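You operate a simulated robot arm through the tools that you are given. There is no shell and no other tool. Be economical: measure what you need, move in short steps, check, and stop when the job is done.

Carry out the task below with a simulated robot arm. There is one attempt and no reset: what you move stays moved.

TASK
Put things in order on the dining table top. At the end: the clear glass from the dining table top stands where the brown luggage tag (marked "HOLIDAY") stood; the tall cream tub stands where the white small bottle (marked "SOAP") stood; the brown luggage tag from the dining table top stands where the tall cream tub stood; the white small bottle from the dining table top is on the white plate; whatever was shut is shut again. Leave all else as you found it, and nothing knocked over.

It is judged by the outcome, as a careful person would: the job done as asked, and still so three seconds after it is handed in. It fails if anything else is knocked over, pushed out of place, dropped, spilled or broken.

THE ROBOT
A 7-joint arm with a two-finger parallel gripper, fixed in place. Base frame: the origin is at the foot of the arm, x ahead of it, y to its left, z up; the work surface is at about z = 0. Lengths are in m, angles in rad, forces in N, time in s.
With the tool pointing down near the work surface it reaches from about 0.24 to 0.62 m from the base axis. Its first joint turns from -1.152 to 1.152 rad. Payload 2.6 kg.
Tool frame: the origin (TCP) lies between the finger pads and is the grasp point; the fingertips stand 0.03 m ahead of it; z points along the fingers, y is the line along which they close. The gripper opens to 0.094 m. The fingers are 0.028 m wide and 0.01 m thick; the gripper's body (0.05 by 0.096 m) begins 0.055 m behind the TCP.
Orientation is that of the tool frame in the base frame, as a unit quaternion [x, y, z, w]. With the fingers straight down and closing along the base's y, the tool's x points along the base's -x, its y along +y and its z along -z.

THE INTERFACE
- The arm moves only by the tool play_rows. Its argument "deltas" is a list of rows, each an object of numbers (a shift or turn left out is 0, a gripper value left out holds the last): "wx", "wy", "wz": the turn, a rotation vector about the tool's x, y, z in rad; "tx", "ty", "tz": the shift along the tool's x, y, z in m; "grip": the opening, from 0 (shut) to 1 (fully open). In form: [{"wx": .., "wy": .., "wz": .., "tx": .., "ty": .., "tz": .., "grip": ..}, ...]. A call has 1 to 20 rows; each row is the pose to reach, as a shift and turn from the pose commanded when the call began, along the tool's axes at that moment. A row lasts 0.2 s, in which the tool goes at most 0.05 m and 0.15 rad; a call with a longer step from one row to the next is refused whole, and so is a gripper value outside its range. A pose out of reach is approached as far as the arm can. The call stops where the force on the tool passes 40 N (or 10 N more than at its start, if that is more) or the arm is blocked; 0.2 s more then pass. The fingers move at their own pace (about 0.072 m/s each) and stop on an object; they squeeze with about 26 N. The grip force told is the motor's: it shows also when the fingers shut on nothing. Time passes only in rows, and 0.2 s behind the last, so rows that repeat a pose let the fingers close. It gives the time, the measured TCP pose, the force on the tool (base axes), the opening and the grip force at its end, in the units of the frame above (readings bear some noise).
- Cameras (640 x 400 px; columns grow to the right, rows downward): "scene" is fixed at [0.0367, 0.4343, 0.56]; the picture's right is [-0.77, -0.64, 0.00], its down [-0.39, 0.47, -0.79] and it looks along [0.51, -0.61, -0.61] (base axes); focal length 289 px, centre (320, 200). "wrist" rides on the gripper at [-0.037, 0, -0.058] in the tool frame; the picture's right is [0.00, -1.00, 0.00], its down [0.97, 0.00, -0.24] and it looks along [0.24, 0.00, 0.97] (tool axes); focal length 218 px, centre (320, 200).
- grab_frame(camera): a new picture of that camera. No time passes.
- measure_at(camera, pixels): for up to 12 pixels [column, row] of the newest picture of that camera ("zoom" is the newest enlarged one), the place [x, y, z] in the base frame of the surface seen there, good to about 0.002 m. No time passes.
- zoom(camera, box): a new picture of the part [left, top, right, bottom] of that camera's present view, enlarged. No time passes.
- job_done(): hands the job in; it is judged then, once.

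Work in short steps. Measure before you move; look again where a grasp or a placing could have gone wrong, and mend it. You have 80 turns and 54 pictures in all, those below and enlarged ones among them. Open the gripper and draw the arm clear of the work before you hand the job in, unless the task says otherwise; then end with one line.

The tools are called after "Call:" as a command line: name --argument value ..., lists and objects as JSON in quotes. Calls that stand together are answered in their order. play_rows: Moves the arm, as the interface text tells. Its arguments: {"type":"object","properties":{"deltas":{"type":"array","items":{"type":"object","properties":{"wx":{"type":"number"},"wy":{"type":"number"},"wz":{"type":"number"},"tx":{"type":"number"},"ty":{"type":"number"},"tz":{"type":"number"},"grip":{"type":"number"}}}}},"required":["deltas"]} The other tools are called the same way: grab_frame (camera) takes a picture; measure_at (camera, pixels) gives the place of the surface under pixels of a picture; zoom (camera, box) takes an enlarged picture of a part of a camera's view; job_done () hands the job in.

At the start:

```text
time: 0.0
eef_pos: [0.4192, 0.0991, 0.3006]
tool_rot: [0.0, 1.0, 0.0, 0.0]
force: [0.4, -0.3, -0.3]
opening: 0.094
finger_force: 0.1
```

scene: 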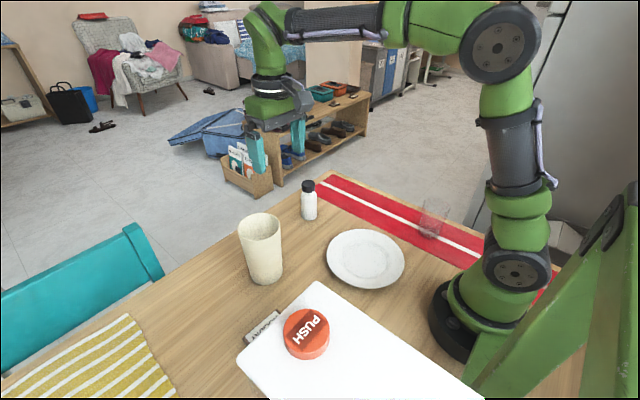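
wrist: 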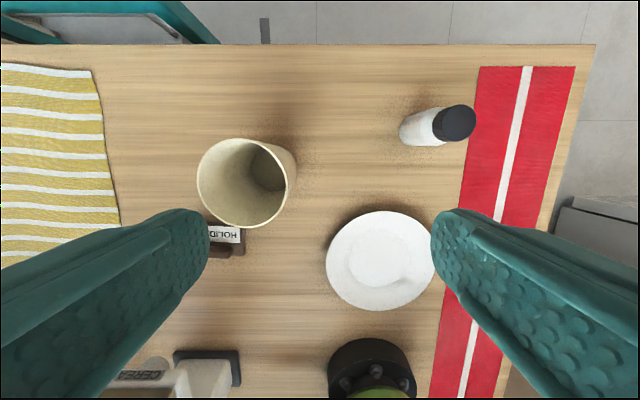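

The wrist view shows the tub at about (245,185), the bottle at (440,125), the plate at (380,260) and the tag at (225,235). I'll look closer before measuring.

Call:
zoom --camera "scene" --box '[220, 160, 480, 400]'

Call:
measure_at --camera "scene" --pixels '[[309, 184], [309, 216], [260, 218], [264, 282], [365, 258], [365, 232], [433, 200], [430, 236], [262, 328], [305, 333], [318, 284], [244, 360]]'

Call:
measure_at --camera "wrist" --pixels '[[225, 236], [240, 236], [218, 250], [455, 122], [415, 128], [380, 262], [380, 215], [200, 185], [296, 175], [245, 228], [205, 355], [140, 375]]'

```text
1.67 times, centred on (350, 280) of scene
```

zoom: 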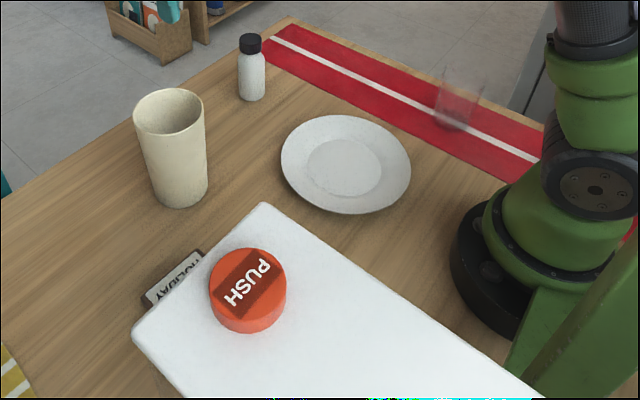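

```text
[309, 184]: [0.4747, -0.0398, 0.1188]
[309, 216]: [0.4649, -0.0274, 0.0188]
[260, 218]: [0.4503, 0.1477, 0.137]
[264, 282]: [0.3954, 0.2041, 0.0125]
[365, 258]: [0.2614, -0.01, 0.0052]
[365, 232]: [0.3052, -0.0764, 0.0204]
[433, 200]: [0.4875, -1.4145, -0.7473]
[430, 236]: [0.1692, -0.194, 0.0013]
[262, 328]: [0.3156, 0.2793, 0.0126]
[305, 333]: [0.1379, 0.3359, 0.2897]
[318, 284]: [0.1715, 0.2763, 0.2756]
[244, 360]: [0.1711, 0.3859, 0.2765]
```

```text
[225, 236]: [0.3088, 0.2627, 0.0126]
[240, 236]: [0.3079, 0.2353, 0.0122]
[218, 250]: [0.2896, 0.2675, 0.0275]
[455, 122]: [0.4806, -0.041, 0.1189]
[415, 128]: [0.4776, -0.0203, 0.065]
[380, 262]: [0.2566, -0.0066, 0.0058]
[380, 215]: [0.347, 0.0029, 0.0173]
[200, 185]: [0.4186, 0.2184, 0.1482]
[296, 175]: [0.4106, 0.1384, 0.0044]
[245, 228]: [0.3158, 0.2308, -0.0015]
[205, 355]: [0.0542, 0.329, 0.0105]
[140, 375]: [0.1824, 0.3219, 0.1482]
```

Next I need details of the tag, the glass and the white dispenser beside the tag.

Call:
zoom --camera "wrist" --box '[60, 200, 300, 400]'

Call:
zoom --camera "scene" --box '[390, 170, 490, 260]'

Call:
measure_at --camera "scene" --pixels '[[318, 283], [240, 360], [475, 390], [290, 322], [422, 234], [440, 238], [431, 243], [422, 203], [448, 203], [330, 280]]'

```text
2.00 times, centred on (180, 300) of wrist
```

zoom: 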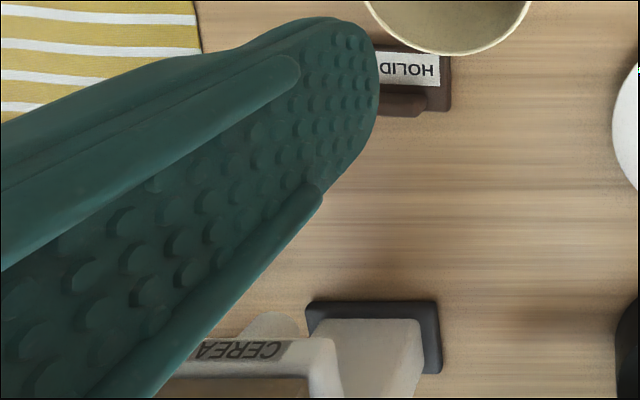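

```text
4.44 times, centred on (440, 215) of scene
```

zoom: 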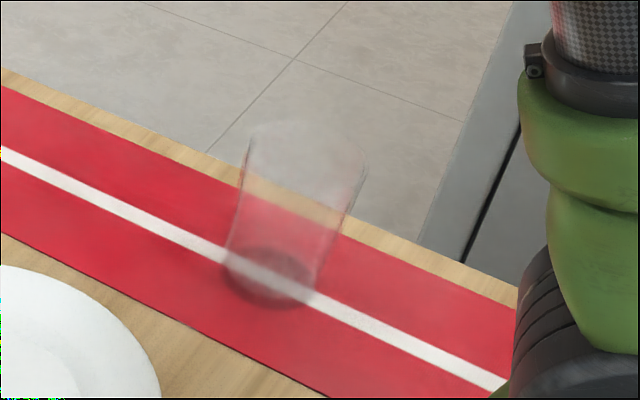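

```text
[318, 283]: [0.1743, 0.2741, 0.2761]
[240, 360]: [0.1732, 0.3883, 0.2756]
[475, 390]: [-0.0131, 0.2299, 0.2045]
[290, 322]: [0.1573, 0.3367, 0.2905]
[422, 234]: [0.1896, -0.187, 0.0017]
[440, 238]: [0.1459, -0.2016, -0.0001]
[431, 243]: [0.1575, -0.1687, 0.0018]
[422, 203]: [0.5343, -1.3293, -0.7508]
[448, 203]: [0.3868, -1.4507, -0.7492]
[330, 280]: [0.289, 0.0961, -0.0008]
```

The bottle centre is at about (0.479,-0.041), with its top at 0.119. I move above it at z≈0.22 and check in the wrist view.

Call:
play_rows --deltas '[{"tx": -0.015, "ty": -0.035, "tz": 0.02}, {"tx": -0.03, "ty": -0.07, "tz": 0.04}, {"tx": -0.045, "ty": -0.105, "tz": 0.06}, {"tx": -0.06, "ty": -0.14, "tz": 0.08, "grip": 1}, {"tx": -0.06, "ty": -0.14, "tz": 0.08}]'

Call:
grab_frame --camera "wrist"

```text
time: 1.2
eef_pos: [0.4802, -0.0394, 0.2201]
tool_rot: [0.0, 1.0, 0.0, 0.0]
force: [0.4, -0.6, -0.3]
opening: 0.0938
finger_force: 0.0
```

```text
48 pictures are left
```

wrist: 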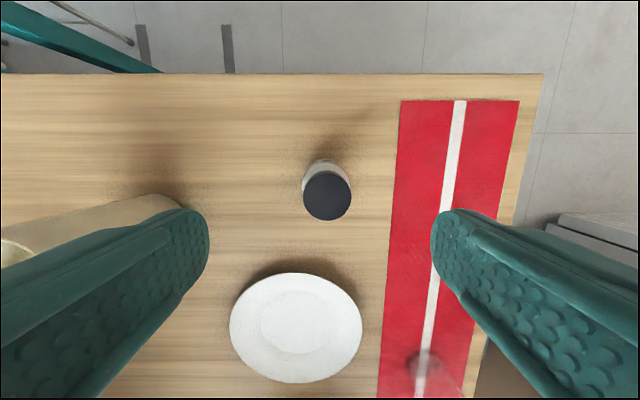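

The cap is at about (327,196). I measure the cap edges and the plate rim and well.

Call:
measure_at --camera "wrist" --pixels '[[327, 196], [305, 196], [348, 196], [327, 216], [320, 166], [233, 325], [358, 325], [295, 277], [295, 378], [295, 325], [262, 322], [326, 322]]'

```text
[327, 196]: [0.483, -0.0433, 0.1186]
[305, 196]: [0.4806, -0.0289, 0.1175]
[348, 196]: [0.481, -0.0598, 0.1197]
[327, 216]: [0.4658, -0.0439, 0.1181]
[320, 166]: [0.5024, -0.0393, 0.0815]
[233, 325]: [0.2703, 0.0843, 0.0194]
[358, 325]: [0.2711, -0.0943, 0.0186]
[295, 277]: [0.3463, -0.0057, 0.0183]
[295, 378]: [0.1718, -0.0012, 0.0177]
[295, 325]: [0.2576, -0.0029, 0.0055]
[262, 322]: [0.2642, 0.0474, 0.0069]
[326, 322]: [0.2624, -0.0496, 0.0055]
```

The bottle centre is (0.482,-0.044) and the plate centre (0.259,-0.004). I descend to z=0.08 and grip.

Call:
play_rows --deltas '[{"tx": -0.002, "ty": -0.004, "tz": 0.035}, {"tx": -0.002, "ty": -0.004, "tz": 0.07}, {"tx": -0.002, "ty": -0.004, "tz": 0.105}, {"tx": -0.002, "ty": -0.004, "tz": 0.14}, {"tx": -0.002, "ty": -0.004, "tz": 0.14, "grip": 0}, {"tx": -0.002, "ty": -0.004, "tz": 0.14, "grip": 0}, {"tx": -0.002, "ty": -0.004, "tz": 0.14, "grip": 0}, {"tx": -0.002, "ty": -0.004, "tz": 0.14, "grip": 0}]'

```text
time: 3.0
eef_pos: [0.4828, -0.0455, 0.0822]
tool_rot: [0.0, 1.0, 0.0, 0.0]
force: [-0.3, -0.2, -0.2]
opening: 0.0452
finger_force: 26.4
```

The bottle is gripped (opening 0.045). I lift it and carry it over the plate centre.

Call:
play_rows --deltas '[{"tz": -0.03}, {"tz": -0.07}, {"tx": 0.04, "ty": 0.008, "tz": -0.08}, {"tx": 0.08, "ty": 0.016, "tz": -0.08}, {"tx": 0.12, "ty": 0.024, "tz": -0.08}, {"tx": 0.16, "ty": 0.032, "tz": -0.08}, {"tx": 0.2, "ty": 0.04, "tz": -0.08}, {"tx": 0.217, "ty": 0.041, "tz": -0.08}, {"tx": 0.217, "ty": 0.041, "tz": -0.04}, {"tx": 0.217, "ty": 0.041, "tz": -0.02}, {"tx": 0.217, "ty": 0.041, "tz": -0.02}]'

Call:
zoom --camera "scene" --box '[280, 130, 480, 310]'

```text
time: 5.4
eef_pos: [0.2653, -0.0025, 0.0998]
tool_rot: [0.0, 1.0, 0.0, 0.0]
force: [-0.2, -0.1, -1.5]
opening: 0.0449
finger_force: 25.6
```

```text
2.22 times, centred on (380, 220) of scene
```

zoom: 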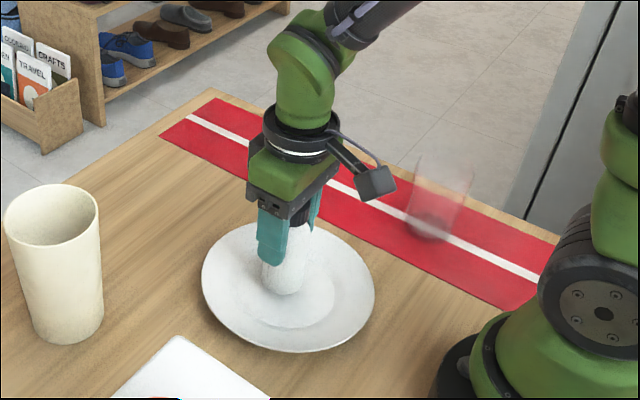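

The bottle hangs over the plate well. I lower it about 13 mm and check the force before releasing.

Call:
play_rows --deltas '[{"tz": 0.005}, {"tz": 0.01}, {"tz": 0.013}, {"tz": 0.013}]'

```text
time: 6.4
eef_pos: [0.266, -0.0033, 0.0868]
tool_rot: [0.0, 1.0, 0.001, 0.002]
force: [-5.2, 1.7, 18.9]
opening: 0.0454
finger_force: 25.4
```

Contact: 19 N upward. I ease up 1 mm, release, and retreat straight up.

Call:
play_rows --deltas '[{"tz": -0.001}, {"tz": -0.001, "grip": 0.7}, {"tz": -0.001, "grip": 0.7}, {"tz": -0.001, "grip": 1}, {"tz": -0.04}, {"tz": -0.08}, {"tz": -0.12}, {"tz": -0.16}, {"tz": -0.2}]'

Call:
grab_frame --camera "scene"

Call:
grab_frame --camera "wrist"

```text
time: 8.4
eef_pos: [0.2651, -0.0028, 0.2885]
tool_rot: [0.001, 1.0, 0.0, -0.001]
force: [-0.3, 0.0, 0.3]
opening: 0.0938
finger_force: 0.1
```

```text
46 pictures are left
```

scene: 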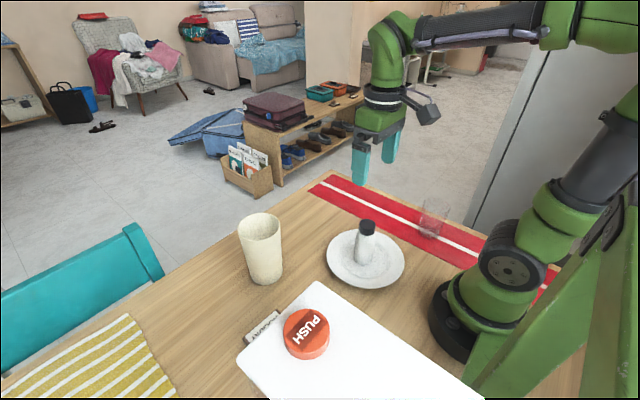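

```text
45 pictures are left
```

wrist: 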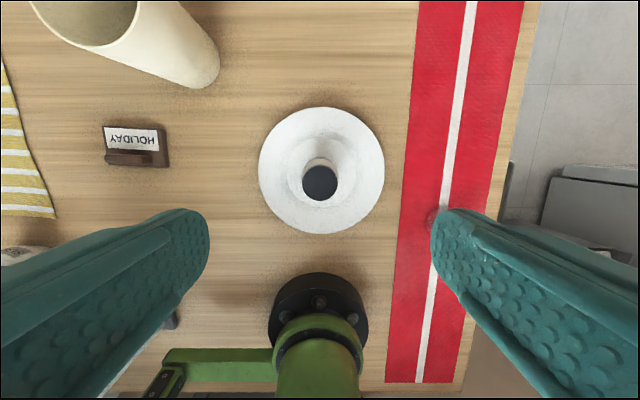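

The bottle stands on the plate. The tag is fully visible at (135,145), with a raised ridge at (130,158). I measure the tag and the tub.

Call:
measure_at --camera "wrist" --pixels '[[103, 128], [168, 126], [169, 165], [106, 165], [132, 138], [130, 158], [107, 157], [151, 157], [130, 150], [130, 164], [160, 160], [320, 182]]'

Call:
zoom --camera "wrist" --box '[75, 90, 205, 190]'

Call:
measure_at --camera "scene" --pixels '[[239, 228], [281, 228], [260, 214], [262, 241], [250, 270], [280, 270], [266, 285], [263, 262]]'

```text
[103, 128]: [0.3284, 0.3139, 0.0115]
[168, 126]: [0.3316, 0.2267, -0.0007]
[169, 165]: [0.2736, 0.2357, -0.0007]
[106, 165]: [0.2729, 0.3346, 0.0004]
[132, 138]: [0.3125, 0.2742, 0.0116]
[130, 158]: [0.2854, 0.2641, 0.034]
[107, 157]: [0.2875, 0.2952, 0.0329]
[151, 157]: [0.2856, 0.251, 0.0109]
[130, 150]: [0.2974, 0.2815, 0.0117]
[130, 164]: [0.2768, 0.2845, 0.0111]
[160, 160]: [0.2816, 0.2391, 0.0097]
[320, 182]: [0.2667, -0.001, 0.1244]
```

```text
4.00 times, centred on (140, 140) of wrist
```

zoom: 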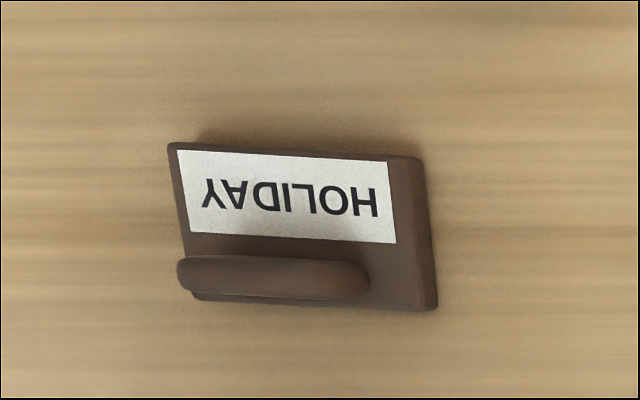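

```text
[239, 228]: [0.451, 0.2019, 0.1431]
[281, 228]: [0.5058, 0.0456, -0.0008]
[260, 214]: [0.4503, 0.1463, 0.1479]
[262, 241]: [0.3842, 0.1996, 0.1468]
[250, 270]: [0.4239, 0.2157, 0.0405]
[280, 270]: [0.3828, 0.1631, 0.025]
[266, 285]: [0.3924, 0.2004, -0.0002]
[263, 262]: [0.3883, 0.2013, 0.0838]
```

Tag: slab x 0.274–0.328, y 0.236–0.314, with a ridge handle at x≈0.2855 up to z 0.034. The tub rim is about 0.085 wide at z 0.148, so alignment matters. I move above it for a look.

Call:
play_rows --deltas '[{"tx": -0.03, "ty": 0.035}, {"tx": -0.06, "ty": 0.07}, {"tx": -0.09, "ty": 0.105}, {"tx": -0.12, "ty": 0.14}, {"tx": -0.153, "ty": 0.176}, {"tx": -0.153, "ty": 0.176}]'

Call:
grab_frame --camera "wrist"

```text
time: 9.8
eef_pos: [0.4186, 0.1722, 0.2902]
tool_rot: [0.0, 1.0, 0.0, 0.0]
force: [0.3, 0.2, -0.7]
opening: 0.0938
finger_force: 0.0
```

```text
43 pictures are left
```

wrist: 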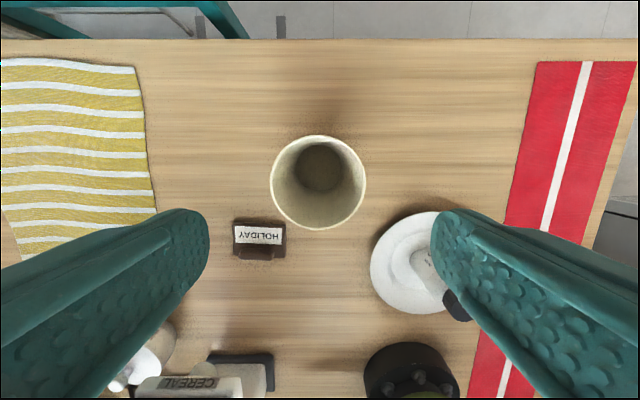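

Call:
zoom --camera "wrist" --box '[240, 120, 400, 240]'

Call:
measure_at --camera "wrist" --pixels '[[272, 182], [364, 182], [318, 137], [318, 228], [285, 149], [351, 149], [285, 215], [351, 215], [318, 168], [298, 165], [342, 165], [320, 190]]'

```text
3.33 times, centred on (320, 180) of wrist
```

zoom: 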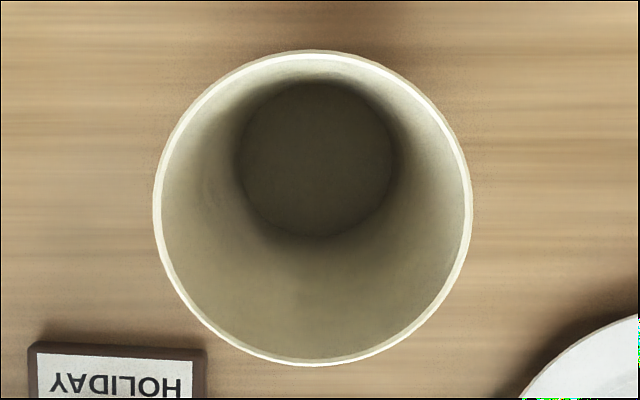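

```text
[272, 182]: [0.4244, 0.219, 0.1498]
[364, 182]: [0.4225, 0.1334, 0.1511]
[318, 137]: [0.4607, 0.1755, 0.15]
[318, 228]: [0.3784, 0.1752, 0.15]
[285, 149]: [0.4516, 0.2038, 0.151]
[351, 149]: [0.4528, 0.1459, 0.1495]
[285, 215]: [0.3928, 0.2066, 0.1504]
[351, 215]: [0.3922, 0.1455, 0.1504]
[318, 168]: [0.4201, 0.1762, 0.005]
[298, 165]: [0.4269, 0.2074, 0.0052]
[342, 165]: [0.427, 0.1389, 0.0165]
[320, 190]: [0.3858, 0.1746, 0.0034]
```

Rim centre is about (0.4205,0.1745) and about 0.087 across, against a 0.094 opening. I descend to just above the rim and check the alignment.

Call:
play_rows --deltas '[{"tx": -0.002, "ty": 0.0023, "tz": 0.03}, {"tx": -0.002, "ty": 0.0023, "tz": 0.06}, {"tx": -0.002, "ty": 0.0023, "tz": 0.09}, {"tx": -0.002, "ty": 0.0023, "tz": 0.1}, {"tx": -0.002, "ty": 0.0023, "tz": 0.1}]'

Call:
grab_frame --camera "wrist"

Call:
zoom --camera "scene" --box '[200, 150, 330, 300]'

```text
time: 11.0
eef_pos: [0.4191, 0.1752, 0.1856]
tool_rot: [-0.001, 1.0, 0.0, 0.0]
force: [0.0, 0.4, 0.4]
opening: 0.0938
finger_force: 0.0
```

```text
41 pictures are left
```

wrist: 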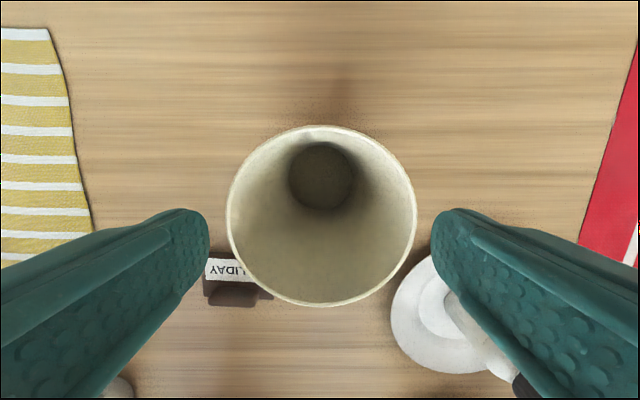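

```text
2.67 times, centred on (265, 225) of scene
```

zoom: 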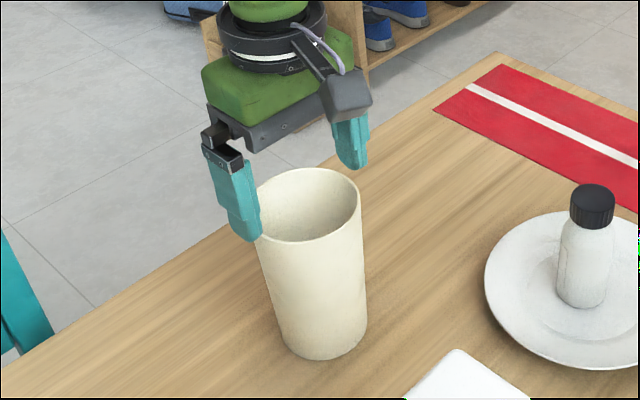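

The rim spans columns 227–417 between fingers at 209 and 431, so it is centred. I descend to z≈0.103 and grip.

Call:
play_rows --deltas '[{"ty": -0.0006, "tz": 0.015}, {"ty": -0.0006, "tz": 0.035}, {"ty": -0.0006, "tz": 0.06}, {"ty": -0.0006, "tz": 0.084}, {"ty": -0.0006, "tz": 0.084, "grip": 0}, {"ty": -0.0006, "tz": 0.084, "grip": 0}, {"ty": -0.0006, "tz": 0.084, "grip": 0}]'

Call:
zoom --camera "scene" --box '[200, 150, 330, 300]'

```text
time: 12.6
eef_pos: [0.4204, 0.1753, 0.1039]
tool_rot: [0.0, 1.0, 0.001, 0.001]
force: [-0.3, 1.4, 6.7]
opening: 0.0877
finger_force: 25.7
```

```text
2.67 times, centred on (265, 225) of scene
```

zoom: 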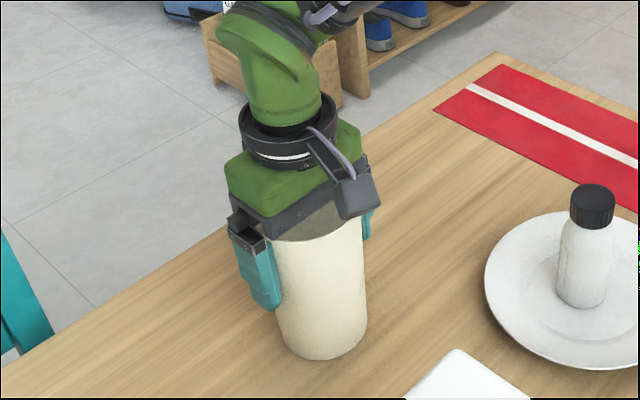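

Gripped at the rim (opening 0.0877). I lift a bit and check that it holds.

Call:
play_rows --deltas '[{"tz": -0.01}, {"tz": -0.02}, {"tz": -0.035}, {"tz": -0.05}, {"tz": -0.05}]'

Call:
zoom --camera "scene" --box '[200, 130, 350, 300]'

```text
time: 13.8
eef_pos: [0.4201, 0.1737, 0.1521]
tool_rot: [0.001, 1.0, -0.001, 0.0]
force: [-0.2, 0.1, -0.1]
opening: 0.0874
finger_force: 26.6
```

```text
2.35 times, centred on (275, 215) of scene
```

zoom: 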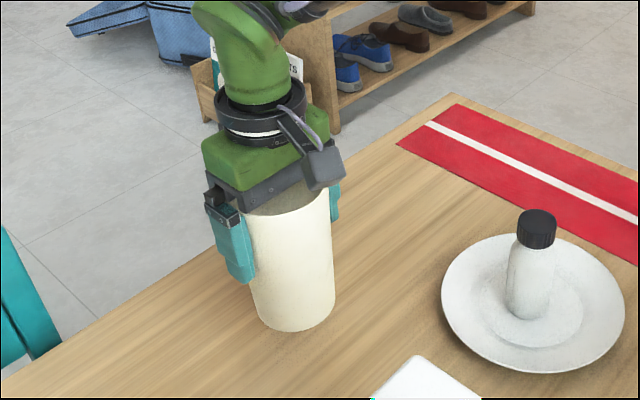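

The tub is lifted: its base moved from row 285 to about 270. I carry it to the bottle's old spot.

Call:
play_rows --deltas '[{"tx": -0.01, "ty": -0.036}, {"tx": -0.02, "ty": -0.073}, {"tx": -0.03, "ty": -0.11}, {"tx": -0.041, "ty": -0.146}, {"tx": -0.051, "ty": -0.183}, {"tx": -0.0615, "ty": -0.218}, {"tx": -0.0615, "ty": -0.218}, {"tx": -0.0615, "ty": -0.218, "tz": 0.02}, {"tx": -0.0615, "ty": -0.218, "tz": 0.035}, {"tx": -0.0615, "ty": -0.218, "tz": 0.044}, {"tx": -0.0615, "ty": -0.218, "tz": 0.044}]'

Call:
zoom --camera "scene" --box '[240, 90, 390, 260]'

```text
time: 16.2
eef_pos: [0.4806, -0.0431, 0.1089]
tool_rot: [0.001, 1.0, -0.001, 0.0]
force: [-0.2, -0.2, -0.7]
opening: 0.0879
finger_force: 25.9
```

```text
2.35 times, centred on (315, 175) of scene
```

zoom: 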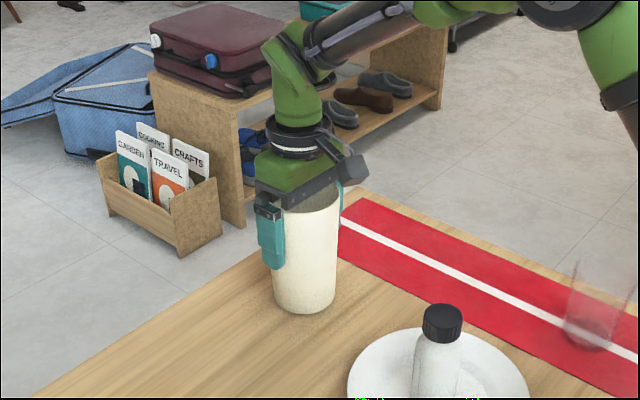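

The tub is just above the table at (0.481,-0.043). I lower it slowly to contact.

Call:
play_rows --deltas '[{"tz": 0.003}, {"tz": 0.005}, {"tz": 0.0065}, {"tz": 0.0065}]'

```text
time: 17.2
eef_pos: [0.4821, -0.0437, 0.1051]
tool_rot: [0.001, 1.0, 0.001, 0.001]
force: [-4.0, 0.5, 15.3]
opening: 0.0874
finger_force: 25.9
```

Contact. I relax upward, open and retreat slowly.

Call:
play_rows --deltas '[{"tz": -0.002}, {"tz": -0.002, "grip": 1}, {"tz": -0.002, "grip": 1}, {"tz": -0.02}, {"tz": -0.04}, {"tz": -0.06}, {"tz": -0.085}, {"tz": -0.12}, {"tz": -0.16}, {"tz": -0.19}]'

Call:
grab_frame --camera "wrist"

Call:
grab_frame --camera "scene"

Call:
measure_at --camera "wrist" --pixels '[[274, 182], [364, 182], [319, 138], [319, 228]]'

```text
time: 19.4
eef_pos: [0.4796, -0.0433, 0.294]
tool_rot: [0.0, 1.0, 0.0, 0.0]
force: [0.2, -0.3, -0.5]
opening: 0.0938
finger_force: 0.1
```

```text
36 pictures are left
```

wrist: 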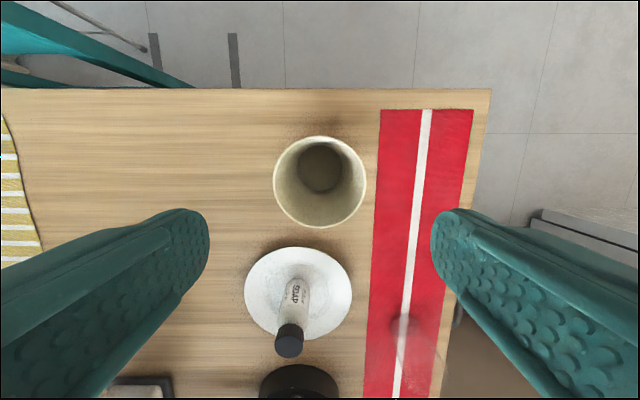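

```text
35 pictures are left
```

scene: 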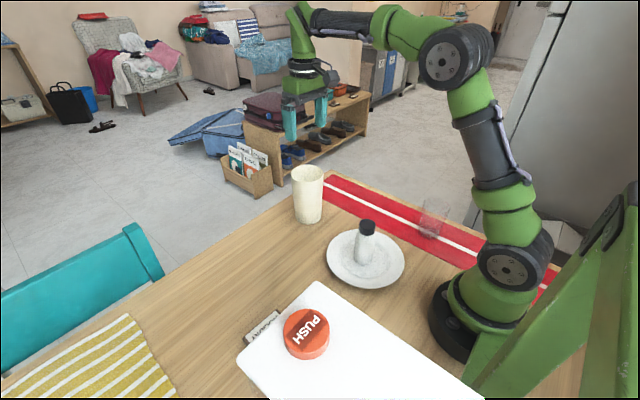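

```text
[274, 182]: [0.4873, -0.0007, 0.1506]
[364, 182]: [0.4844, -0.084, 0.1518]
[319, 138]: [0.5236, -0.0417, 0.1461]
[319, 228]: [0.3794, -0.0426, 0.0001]
```

The tub stands upright at (0.483,-0.042). Next I go to the tag's ridge at (0.2855,0.274), turning the tool 90° so the fingers close along x.

Call:
play_rows --deltas '[{"tx": 0.0163, "ty": 0.0265, "wz": 0.131}, {"tx": 0.0325, "ty": 0.053, "wz": 0.262}, {"tx": 0.0488, "ty": 0.0795, "wz": 0.393}, {"tx": 0.065, "ty": 0.106, "wz": 0.524}, {"tx": 0.0813, "ty": 0.1325, "wz": 0.654}, {"tx": 0.0975, "ty": 0.159, "wz": 0.785}, {"tx": 0.1138, "ty": 0.1855, "wz": 0.916}, {"tx": 0.13, "ty": 0.212, "wz": 1.047}, {"tx": 0.1463, "ty": 0.2385, "wz": 1.178}, {"tx": 0.1625, "ty": 0.265, "wz": 1.309}, {"tx": 0.1788, "ty": 0.2915, "wz": 1.44}, {"tx": 0.195, "ty": 0.318, "wz": 1.5708, "grip": 0.55}, {"tx": 0.195, "ty": 0.318, "wz": 1.5708, "grip": 0.55}]'

Call:
grab_frame --camera "wrist"

Call:
grab_frame --camera "scene"

```text
time: 22.2
eef_pos: [0.2851, 0.2745, 0.2919]
tool_rot: [0.708, 0.707, 0.0, 0.0]
force: [0.4, 0.6, -0.1]
opening: 0.0517
finger_force: 0.1
```

```text
34 pictures are left
```

wrist: 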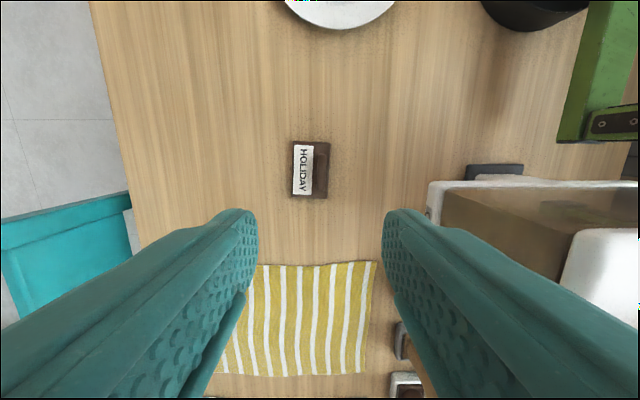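

```text
33 pictures are left
```

scene: 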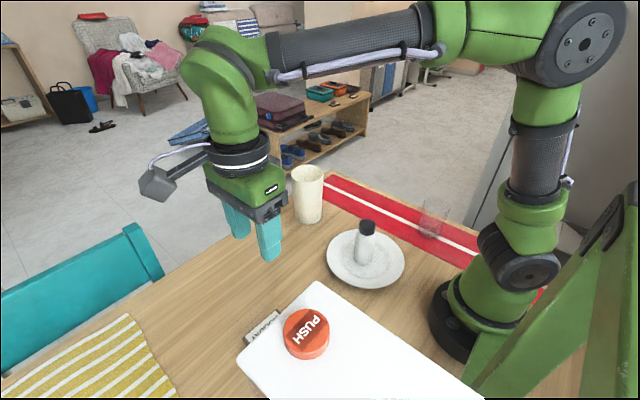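

The tag's ridge is in view at about (320,160), and the dispenser edge is at about column 430. I zoom in and measure both.

Call:
zoom --camera "wrist" --box '[270, 125, 350, 215]'

Call:
measure_at --camera "wrist" --pixels '[[320, 150], [320, 160], [320, 170], [320, 180], [435, 200], [470, 170], [402, 340], [405, 385], [430, 215], [300, 170]]'

```text
4.44 times, centred on (310, 170) of wrist
```

zoom: 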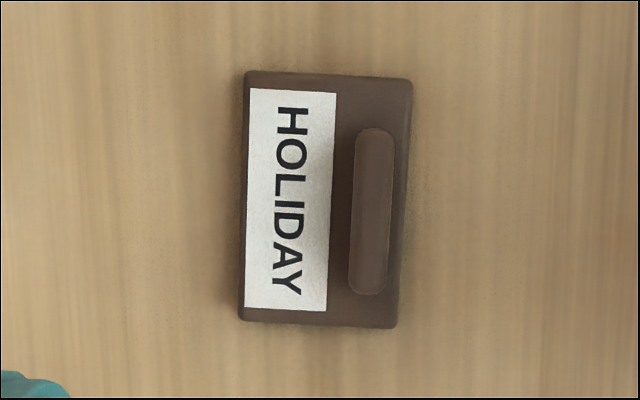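

```text
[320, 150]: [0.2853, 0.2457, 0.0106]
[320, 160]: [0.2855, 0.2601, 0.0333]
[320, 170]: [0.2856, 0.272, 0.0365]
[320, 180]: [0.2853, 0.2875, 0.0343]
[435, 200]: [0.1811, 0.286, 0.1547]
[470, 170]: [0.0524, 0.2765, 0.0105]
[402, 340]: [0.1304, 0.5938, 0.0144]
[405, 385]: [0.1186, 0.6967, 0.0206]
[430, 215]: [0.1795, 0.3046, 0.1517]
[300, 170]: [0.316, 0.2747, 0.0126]
```

The ridge centre is about (0.2845,0.274) with its top at 0.036; the slab centre is about (0.299,0.2745) with its top at 0.011. I descend to z≈0.05 first.

Call:
play_rows --deltas '[{"ty": -0.001, "tz": 0.045}, {"ty": -0.001, "tz": 0.09}, {"ty": -0.001, "tz": 0.135}, {"ty": -0.001, "tz": 0.18}, {"ty": -0.001, "tz": 0.215}, {"ty": -0.001, "tz": 0.24}, {"ty": -0.001, "tz": 0.24}]'

Call:
grab_frame --camera "wrist"

```text
time: 23.8
eef_pos: [0.2841, 0.2742, 0.051]
tool_rot: [0.707, 0.707, 0.0, 0.0]
force: [-0.3, 0.0, 0.6]
opening: 0.0519
finger_force: 0.0
```

```text
31 pictures are left
```

wrist: 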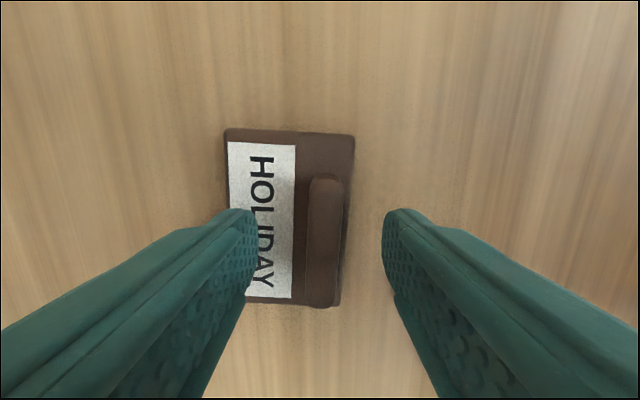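

The ridge sits at column ~325, so I shift 1.5 mm, descend 6 mm and close.

Call:
play_rows --deltas '[{"ty": -0.0015, "tz": 0.004}, {"ty": -0.0015, "tz": 0.006}, {"ty": -0.0015, "tz": 0.006, "grip": 0}, {"ty": -0.0015, "tz": 0.006, "grip": 0}, {"ty": -0.0015, "tz": 0.006, "grip": 0}, {"ty": -0.0015, "tz": 0.006, "grip": 0}]'

```text
time: 25.2
eef_pos: [0.2828, 0.2748, 0.0457]
tool_rot: [0.708, 0.707, 0.0, 0.0]
force: [0.2, 0.5, -0.4]
opening: 0.0119
finger_force: 26.4
```

The ridge is gripped (0.012). I lift, then move the slab centre to the tub's old spot (0.4205,0.175).

Call:
play_rows --deltas '[{"tz": -0.015}, {"tz": -0.03}, {"tz": -0.05}, {"tx": -0.025, "ty": 0.0305, "tz": -0.05}, {"tx": -0.05, "ty": 0.061, "tz": -0.05}, {"tx": -0.075, "ty": 0.0915, "tz": -0.05}, {"tx": -0.1, "ty": 0.122, "tz": -0.05}, {"tx": -0.1, "ty": 0.122, "tz": -0.03}, {"tx": -0.1, "ty": 0.122, "tz": -0.012}, {"tx": -0.1, "ty": 0.122, "tz": -0.012}]'

Call:
grab_frame --camera "wrist"

Call:
grab_frame --camera "scene"

```text
time: 27.4
eef_pos: [0.4077, 0.1744, 0.059]
tool_rot: [0.707, 0.707, 0.0, 0.0]
force: [-0.3, 1.0, 0.0]
opening: 0.0118
finger_force: 26.0
```

```text
30 pictures are left
```

wrist: 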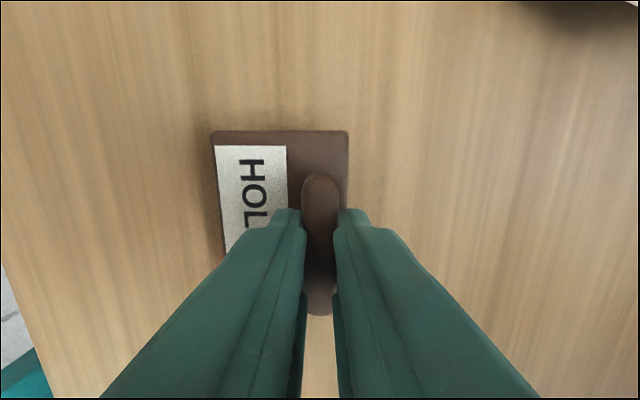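

```text
29 pictures are left
```

scene: 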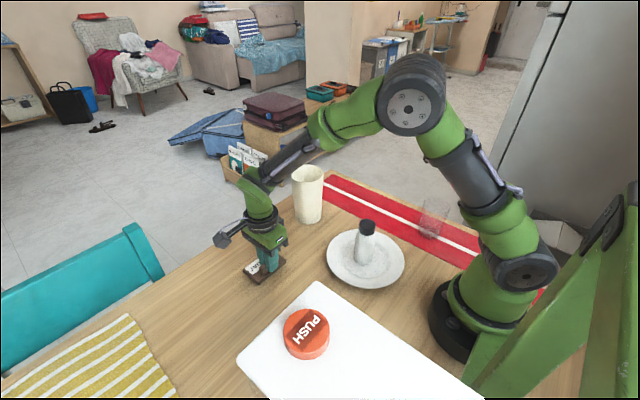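

The slab hangs level. I lower it to the table.

Call:
play_rows --deltas '[{"ty": -0.0015, "tz": 0.006}, {"ty": -0.0015, "tz": 0.01}, {"ty": -0.0015, "tz": 0.0125}, {"ty": -0.0015, "tz": 0.0125}]'

```text
time: 28.4
eef_pos: [0.4056, 0.1737, 0.0465]
tool_rot: [0.707, 0.707, 0.001, 0.0]
force: [-0.2, 0.4, -0.4]
opening: 0.0121
finger_force: 26.4
```

Call:
play_rows --deltas '[{"tz": 0.001}, {"tz": 0.002}, {"tz": 0.002}]'

```text
time: 29.2
eef_pos: [0.4061, 0.1745, 0.0458]
tool_rot: [0.708, 0.706, 0.002, 0.0]
force: [-4.0, -2.9, 18.8]
opening: 0.0118
finger_force: 26.0
```

Contact made. I release and rise.

Call:
play_rows --deltas '[{"tz": 0.0}, {"tz": 0.0, "grip": 0.5}, {"tz": 0.0, "grip": 0.5}, {"tz": -0.03}, {"tz": -0.07}, {"tz": -0.115}, {"tz": -0.16}, {"tz": -0.2}, {"tz": -0.24}]'

Call:
grab_frame --camera "wrist"

```text
time: 31.2
eef_pos: [0.4022, 0.175, 0.2843]
tool_rot: [0.707, 0.707, 0.001, 0.0]
force: [0.1, -0.2, -0.3]
opening: 0.047
finger_force: 0.0
```

```text
28 pictures are left
```

wrist: 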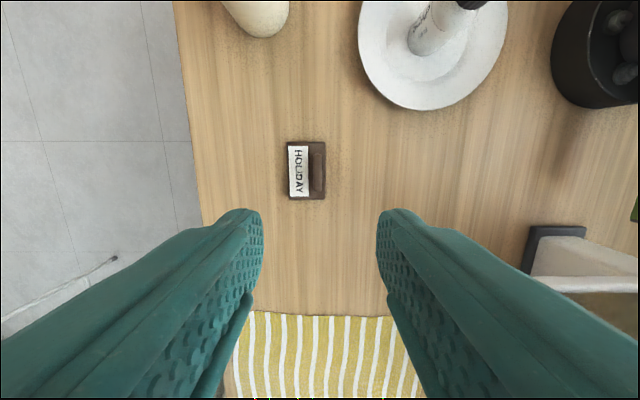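

The tag is placed at about (0.423,0.175). I move above the glass at about (0.18,-0.205), keeping this orientation.

Call:
play_rows --deltas '[{"tx": -0.038, "ty": -0.022}, {"tx": -0.076, "ty": -0.044}, {"tx": -0.114, "ty": -0.067}, {"tx": -0.151, "ty": -0.089}, {"tx": -0.189, "ty": -0.111}, {"tx": -0.227, "ty": -0.134}, {"tx": -0.265, "ty": -0.156}, {"tx": -0.303, "ty": -0.178}, {"tx": -0.341, "ty": -0.2}, {"tx": -0.3785, "ty": -0.222, "grip": 1}, {"tx": -0.3785, "ty": -0.222, "grip": 1}]'

Call:
grab_frame --camera "wrist"

Call:
zoom --camera "scene" --box '[330, 110, 530, 290]'

```text
time: 33.6
eef_pos: [0.1815, -0.2071, 0.2834]
tool_rot: [0.708, 0.707, 0.0, 0.0]
force: [-0.6, -0.8, -0.4]
opening: 0.094
finger_force: 0.0
```

```text
27 pictures are left
```

wrist: 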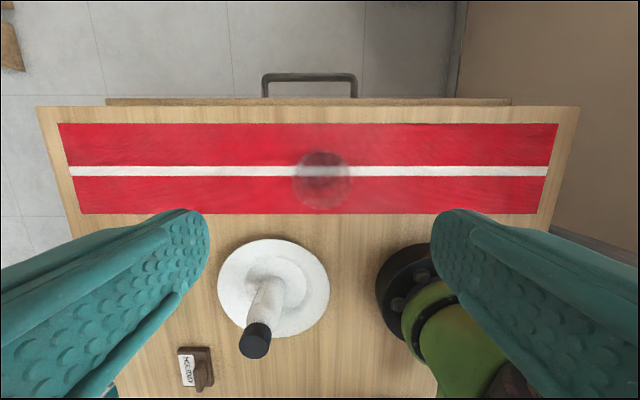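

```text
2.22 times, centred on (430, 200) of scene
```

zoom: 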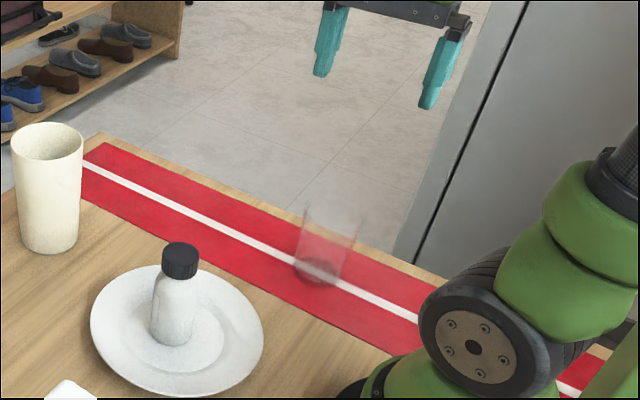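

The glass shows at about (322,180). I zoom to find its rim and base.

Call:
zoom --camera "wrist" --box '[272, 130, 372, 230]'

Call:
measure_at --camera "wrist" --pixels '[[322, 165], [322, 185], [322, 205], [300, 185], [346, 185], [322, 225], [322, 153]]'

```text
4.00 times, centred on (322, 180) of wrist
```

zoom: 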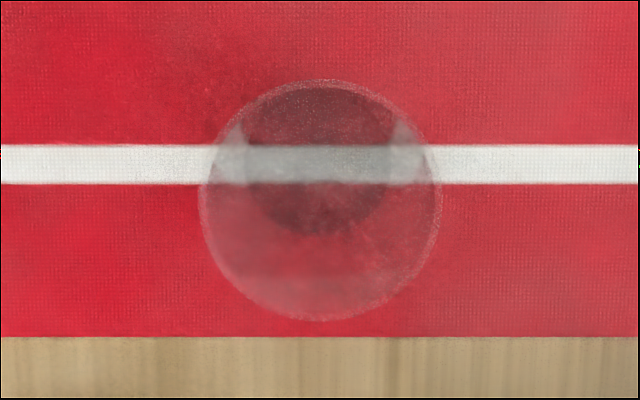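

```text
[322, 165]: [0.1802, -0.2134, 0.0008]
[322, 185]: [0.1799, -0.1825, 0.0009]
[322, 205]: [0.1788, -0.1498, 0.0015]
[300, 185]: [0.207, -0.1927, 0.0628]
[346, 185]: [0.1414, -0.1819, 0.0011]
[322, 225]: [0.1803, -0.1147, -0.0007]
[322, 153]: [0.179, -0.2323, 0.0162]
```

The glass is at (0.179,-0.206): rim z≈0.10, rim diameter ≈0.068. I descend with the open gripper to z≈0.062.

Call:
play_rows --deltas '[{"tx": 0.001, "ty": -0.0025, "tz": 0.045}, {"tx": 0.001, "ty": -0.0025, "tz": 0.09}, {"tx": 0.001, "ty": -0.0025, "tz": 0.13}, {"tx": 0.001, "ty": -0.0025, "tz": 0.16}, {"tx": 0.001, "ty": -0.0025, "tz": 0.19}, {"tx": 0.001, "ty": -0.0025, "tz": 0.221}, {"tx": 0.001, "ty": -0.0025, "tz": 0.221}]'

Call:
grab_frame --camera "wrist"

Call:
zoom --camera "scene" --box '[330, 110, 530, 290]'

```text
time: 35.2
eef_pos: [0.1781, -0.2034, 0.0628]
tool_rot: [0.707, 0.708, 0.0, 0.0]
force: [-0.4, 0.2, -0.4]
opening: 0.0943
finger_force: 0.1
```

```text
24 pictures are left
```

wrist: 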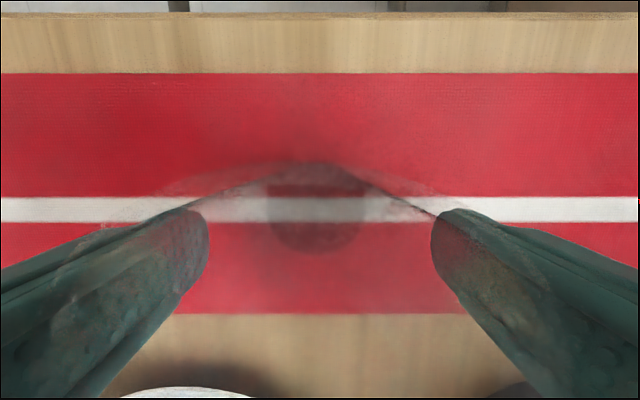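

```text
2.22 times, centred on (430, 200) of scene
```

zoom: 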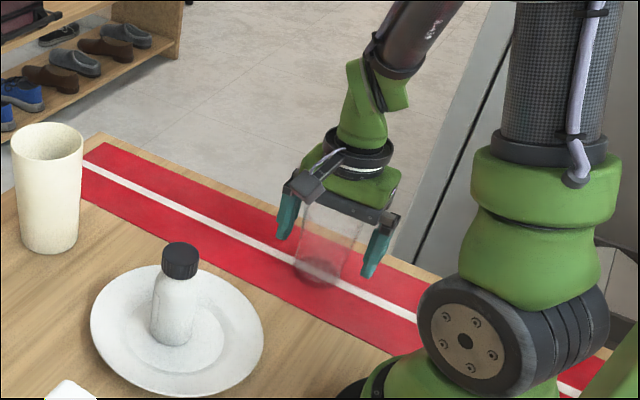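

The glass is centred between the fingers. I close.

Call:
play_rows --deltas '[{"tx": -0.0015, "grip": 1}, {"tx": -0.0015, "grip": 0.6}, {"tx": -0.0015, "grip": 0}, {"tx": -0.0015, "grip": 0}, {"tx": -0.0015, "grip": 0}]'

```text
time: 36.4
eef_pos: [0.1783, -0.2053, 0.0633]
tool_rot: [0.707, 0.707, 0.0, 0.0]
force: [1.4, -1.3, 1.5]
opening: 0.0686
finger_force: 25.7
```

Gripped at 0.0686. I lift clear and check.

Call:
play_rows --deltas '[{"tz": -0.01}, {"tz": -0.03}, {"tz": -0.07}, {"tz": -0.11}, {"tz": -0.15}, {"tz": -0.18}, {"tz": -0.18}]'

Call:
zoom --camera "scene" --box '[330, 90, 530, 290]'

```text
time: 38.0
eef_pos: [0.1786, -0.2053, 0.2463]
tool_rot: [0.707, 0.708, 0.0, -0.001]
force: [0.6, 0.1, -1.8]
opening: 0.0685
finger_force: 26.3
```

```text
2.00 times, centred on (430, 190) of scene
```

zoom: 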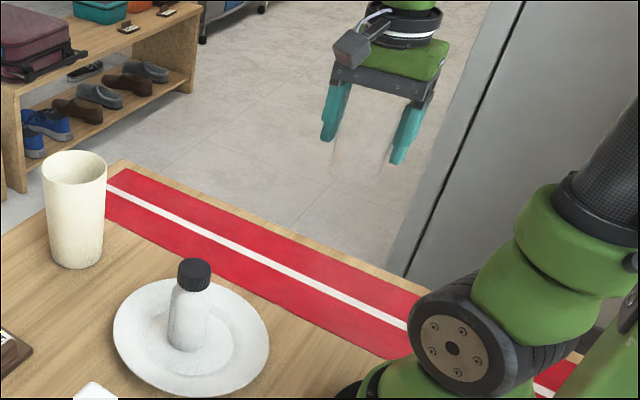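

The glass is held. I carry it around the base to above the tag's old spot (0.299,0.2745).

Call:
play_rows --deltas '[{"tx": 0.034, "ty": 0.019}, {"tx": 0.067, "ty": 0.038}, {"tx": 0.101, "ty": 0.057}, {"tx": 0.134, "ty": 0.075}, {"tx": 0.168, "ty": 0.094}, {"tx": 0.201, "ty": 0.113}, {"tx": 0.235, "ty": 0.132}, {"tx": 0.276, "ty": 0.13}, {"tx": 0.317, "ty": 0.128}, {"tx": 0.357, "ty": 0.126}, {"tx": 0.398, "ty": 0.125}, {"tx": 0.439, "ty": 0.123}, {"tx": 0.48, "ty": 0.121}, {"tx": 0.48, "ty": 0.121}]'

Call:
grab_frame --camera "wrist"

Call:
grab_frame --camera "scene"

```text
time: 41.0
eef_pos: [0.3025, 0.2759, 0.2453]
tool_rot: [0.708, 0.707, -0.001, 0.0]
force: [0.1, 0.3, -1.8]
opening: 0.0685
finger_force: 26.2
```

```text
21 pictures are left
```

wrist: 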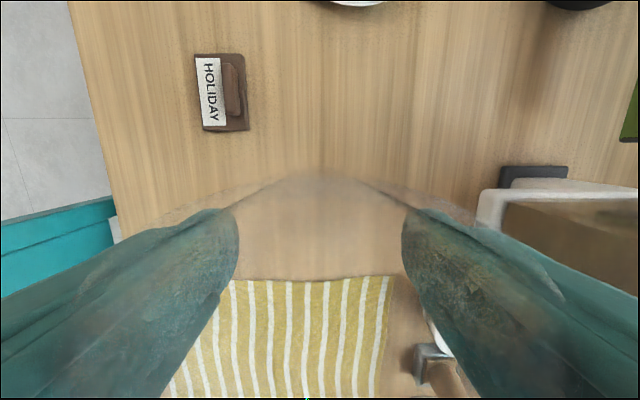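

```text
20 pictures are left
```

scene: 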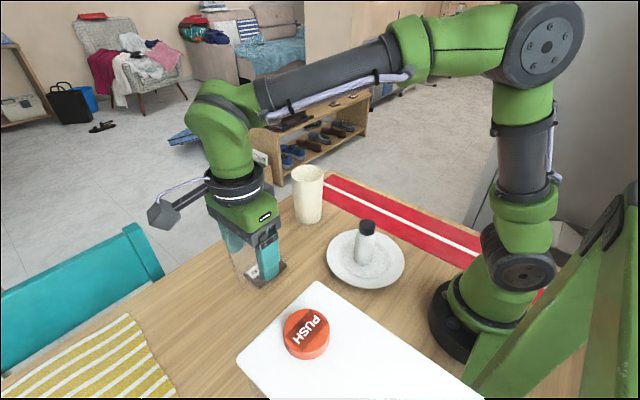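

Position is (0.302,0.275), clear of the tag and the dispenser. I lower to 6 mm above contact.

Call:
play_rows --deltas '[{"ty": -0.001, "tz": 0.04}, {"ty": -0.001, "tz": 0.08}, {"ty": -0.001, "tz": 0.12}, {"ty": -0.001, "tz": 0.15}, {"ty": -0.001, "tz": 0.168}, {"ty": -0.001, "tz": 0.174}, {"ty": -0.001, "tz": 0.174}]'

Call:
play_rows --deltas '[{"tz": 0.003}, {"tz": 0.005}, {"tz": 0.007}, {"tz": 0.007}]'

```text
time: 42.6
eef_pos: [0.3017, 0.2762, 0.0683]
tool_rot: [0.707, 0.707, 0.0, -0.001]
force: [-0.2, -0.5, -2.4]
opening: 0.0683
finger_force: 26.1
```

```text
time: 43.6
eef_pos: [0.3014, 0.2764, 0.0619]
tool_rot: [0.707, 0.707, 0.0, 0.0]
force: [-0.9, -3.6, 8.1]
opening: 0.0683
finger_force: 25.5
```

Contact (+8 N). I release, then retreat straight up.

Call:
play_rows --deltas '[{"tz": 0.0}, {"tz": 0.0, "grip": 1}, {"tz": 0.0, "grip": 1}, {"tz": 0.0, "grip": 1}, {"tz": -0.03}, {"tz": -0.07}, {"tz": -0.115}, {"tz": -0.16}, {"tz": -0.2}, {"tz": -0.24}, {"tz": -0.24}]'

Call:
grab_frame --camera "wrist"

Call:
grab_frame --camera "scene"

```text
time: 46.0
eef_pos: [0.3003, 0.275, 0.3027]
tool_rot: [0.707, 0.708, 0.001, 0.0]
force: [-0.6, 0.1, 0.2]
opening: 0.0942
finger_force: 0.0
```

```text
19 pictures are left
```

wrist: 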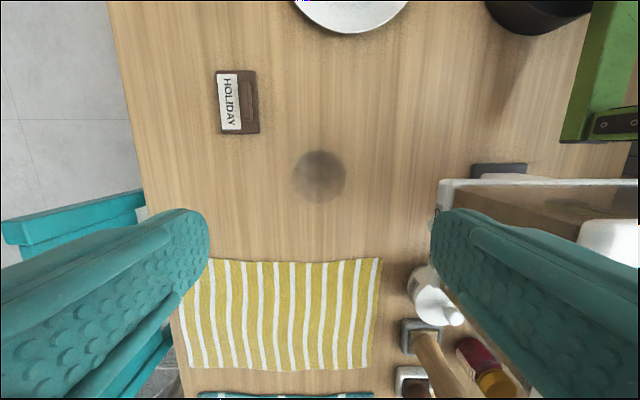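

```text
18 pictures are left
```

scene: 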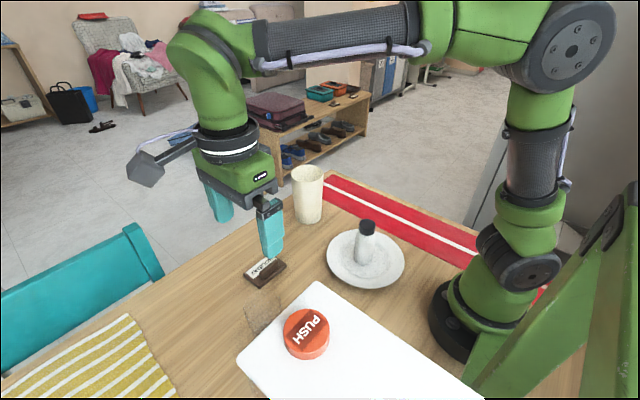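

All four are in place and the glass stands upright at (320,177). I draw the arm clear and do a last check.

Call:
play_rows --deltas '[{"tx": -0.035, "ty": 0.02, "tz": -0.01}, {"tx": -0.07, "ty": 0.04, "tz": -0.02}, {"tx": -0.105, "ty": 0.06, "tz": -0.02}, {"tx": -0.14, "ty": 0.08, "tz": -0.02}, {"tx": -0.175, "ty": 0.1, "tz": -0.02}, {"tx": -0.175, "ty": 0.1, "tz": -0.02}]'

Call:
grab_frame --camera "scene"

```text
time: 47.4
eef_pos: [0.3967, 0.0985, 0.3235]
tool_rot: [0.707, 0.707, 0.001, 0.0]
force: [-0.3, -0.5, 0.4]
opening: 0.0939
finger_force: 0.1
```

```text
17 pictures are left
```

scene: 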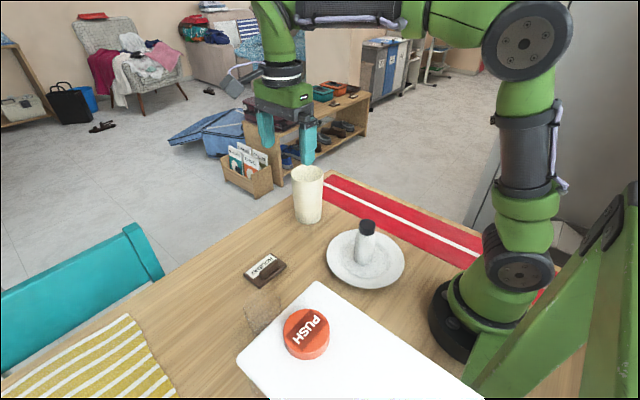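

Everything is in place and upright, and the arm is clear, so I hand it in.

Call:
job_done

```text
The job is handed in.
```

The job is handed in: the bottle is on the plate, the tub stands where the bottle was, the tag where the tub was, and the glass where the tag was; nothing was opened, nothing fell, and the arm is clear.
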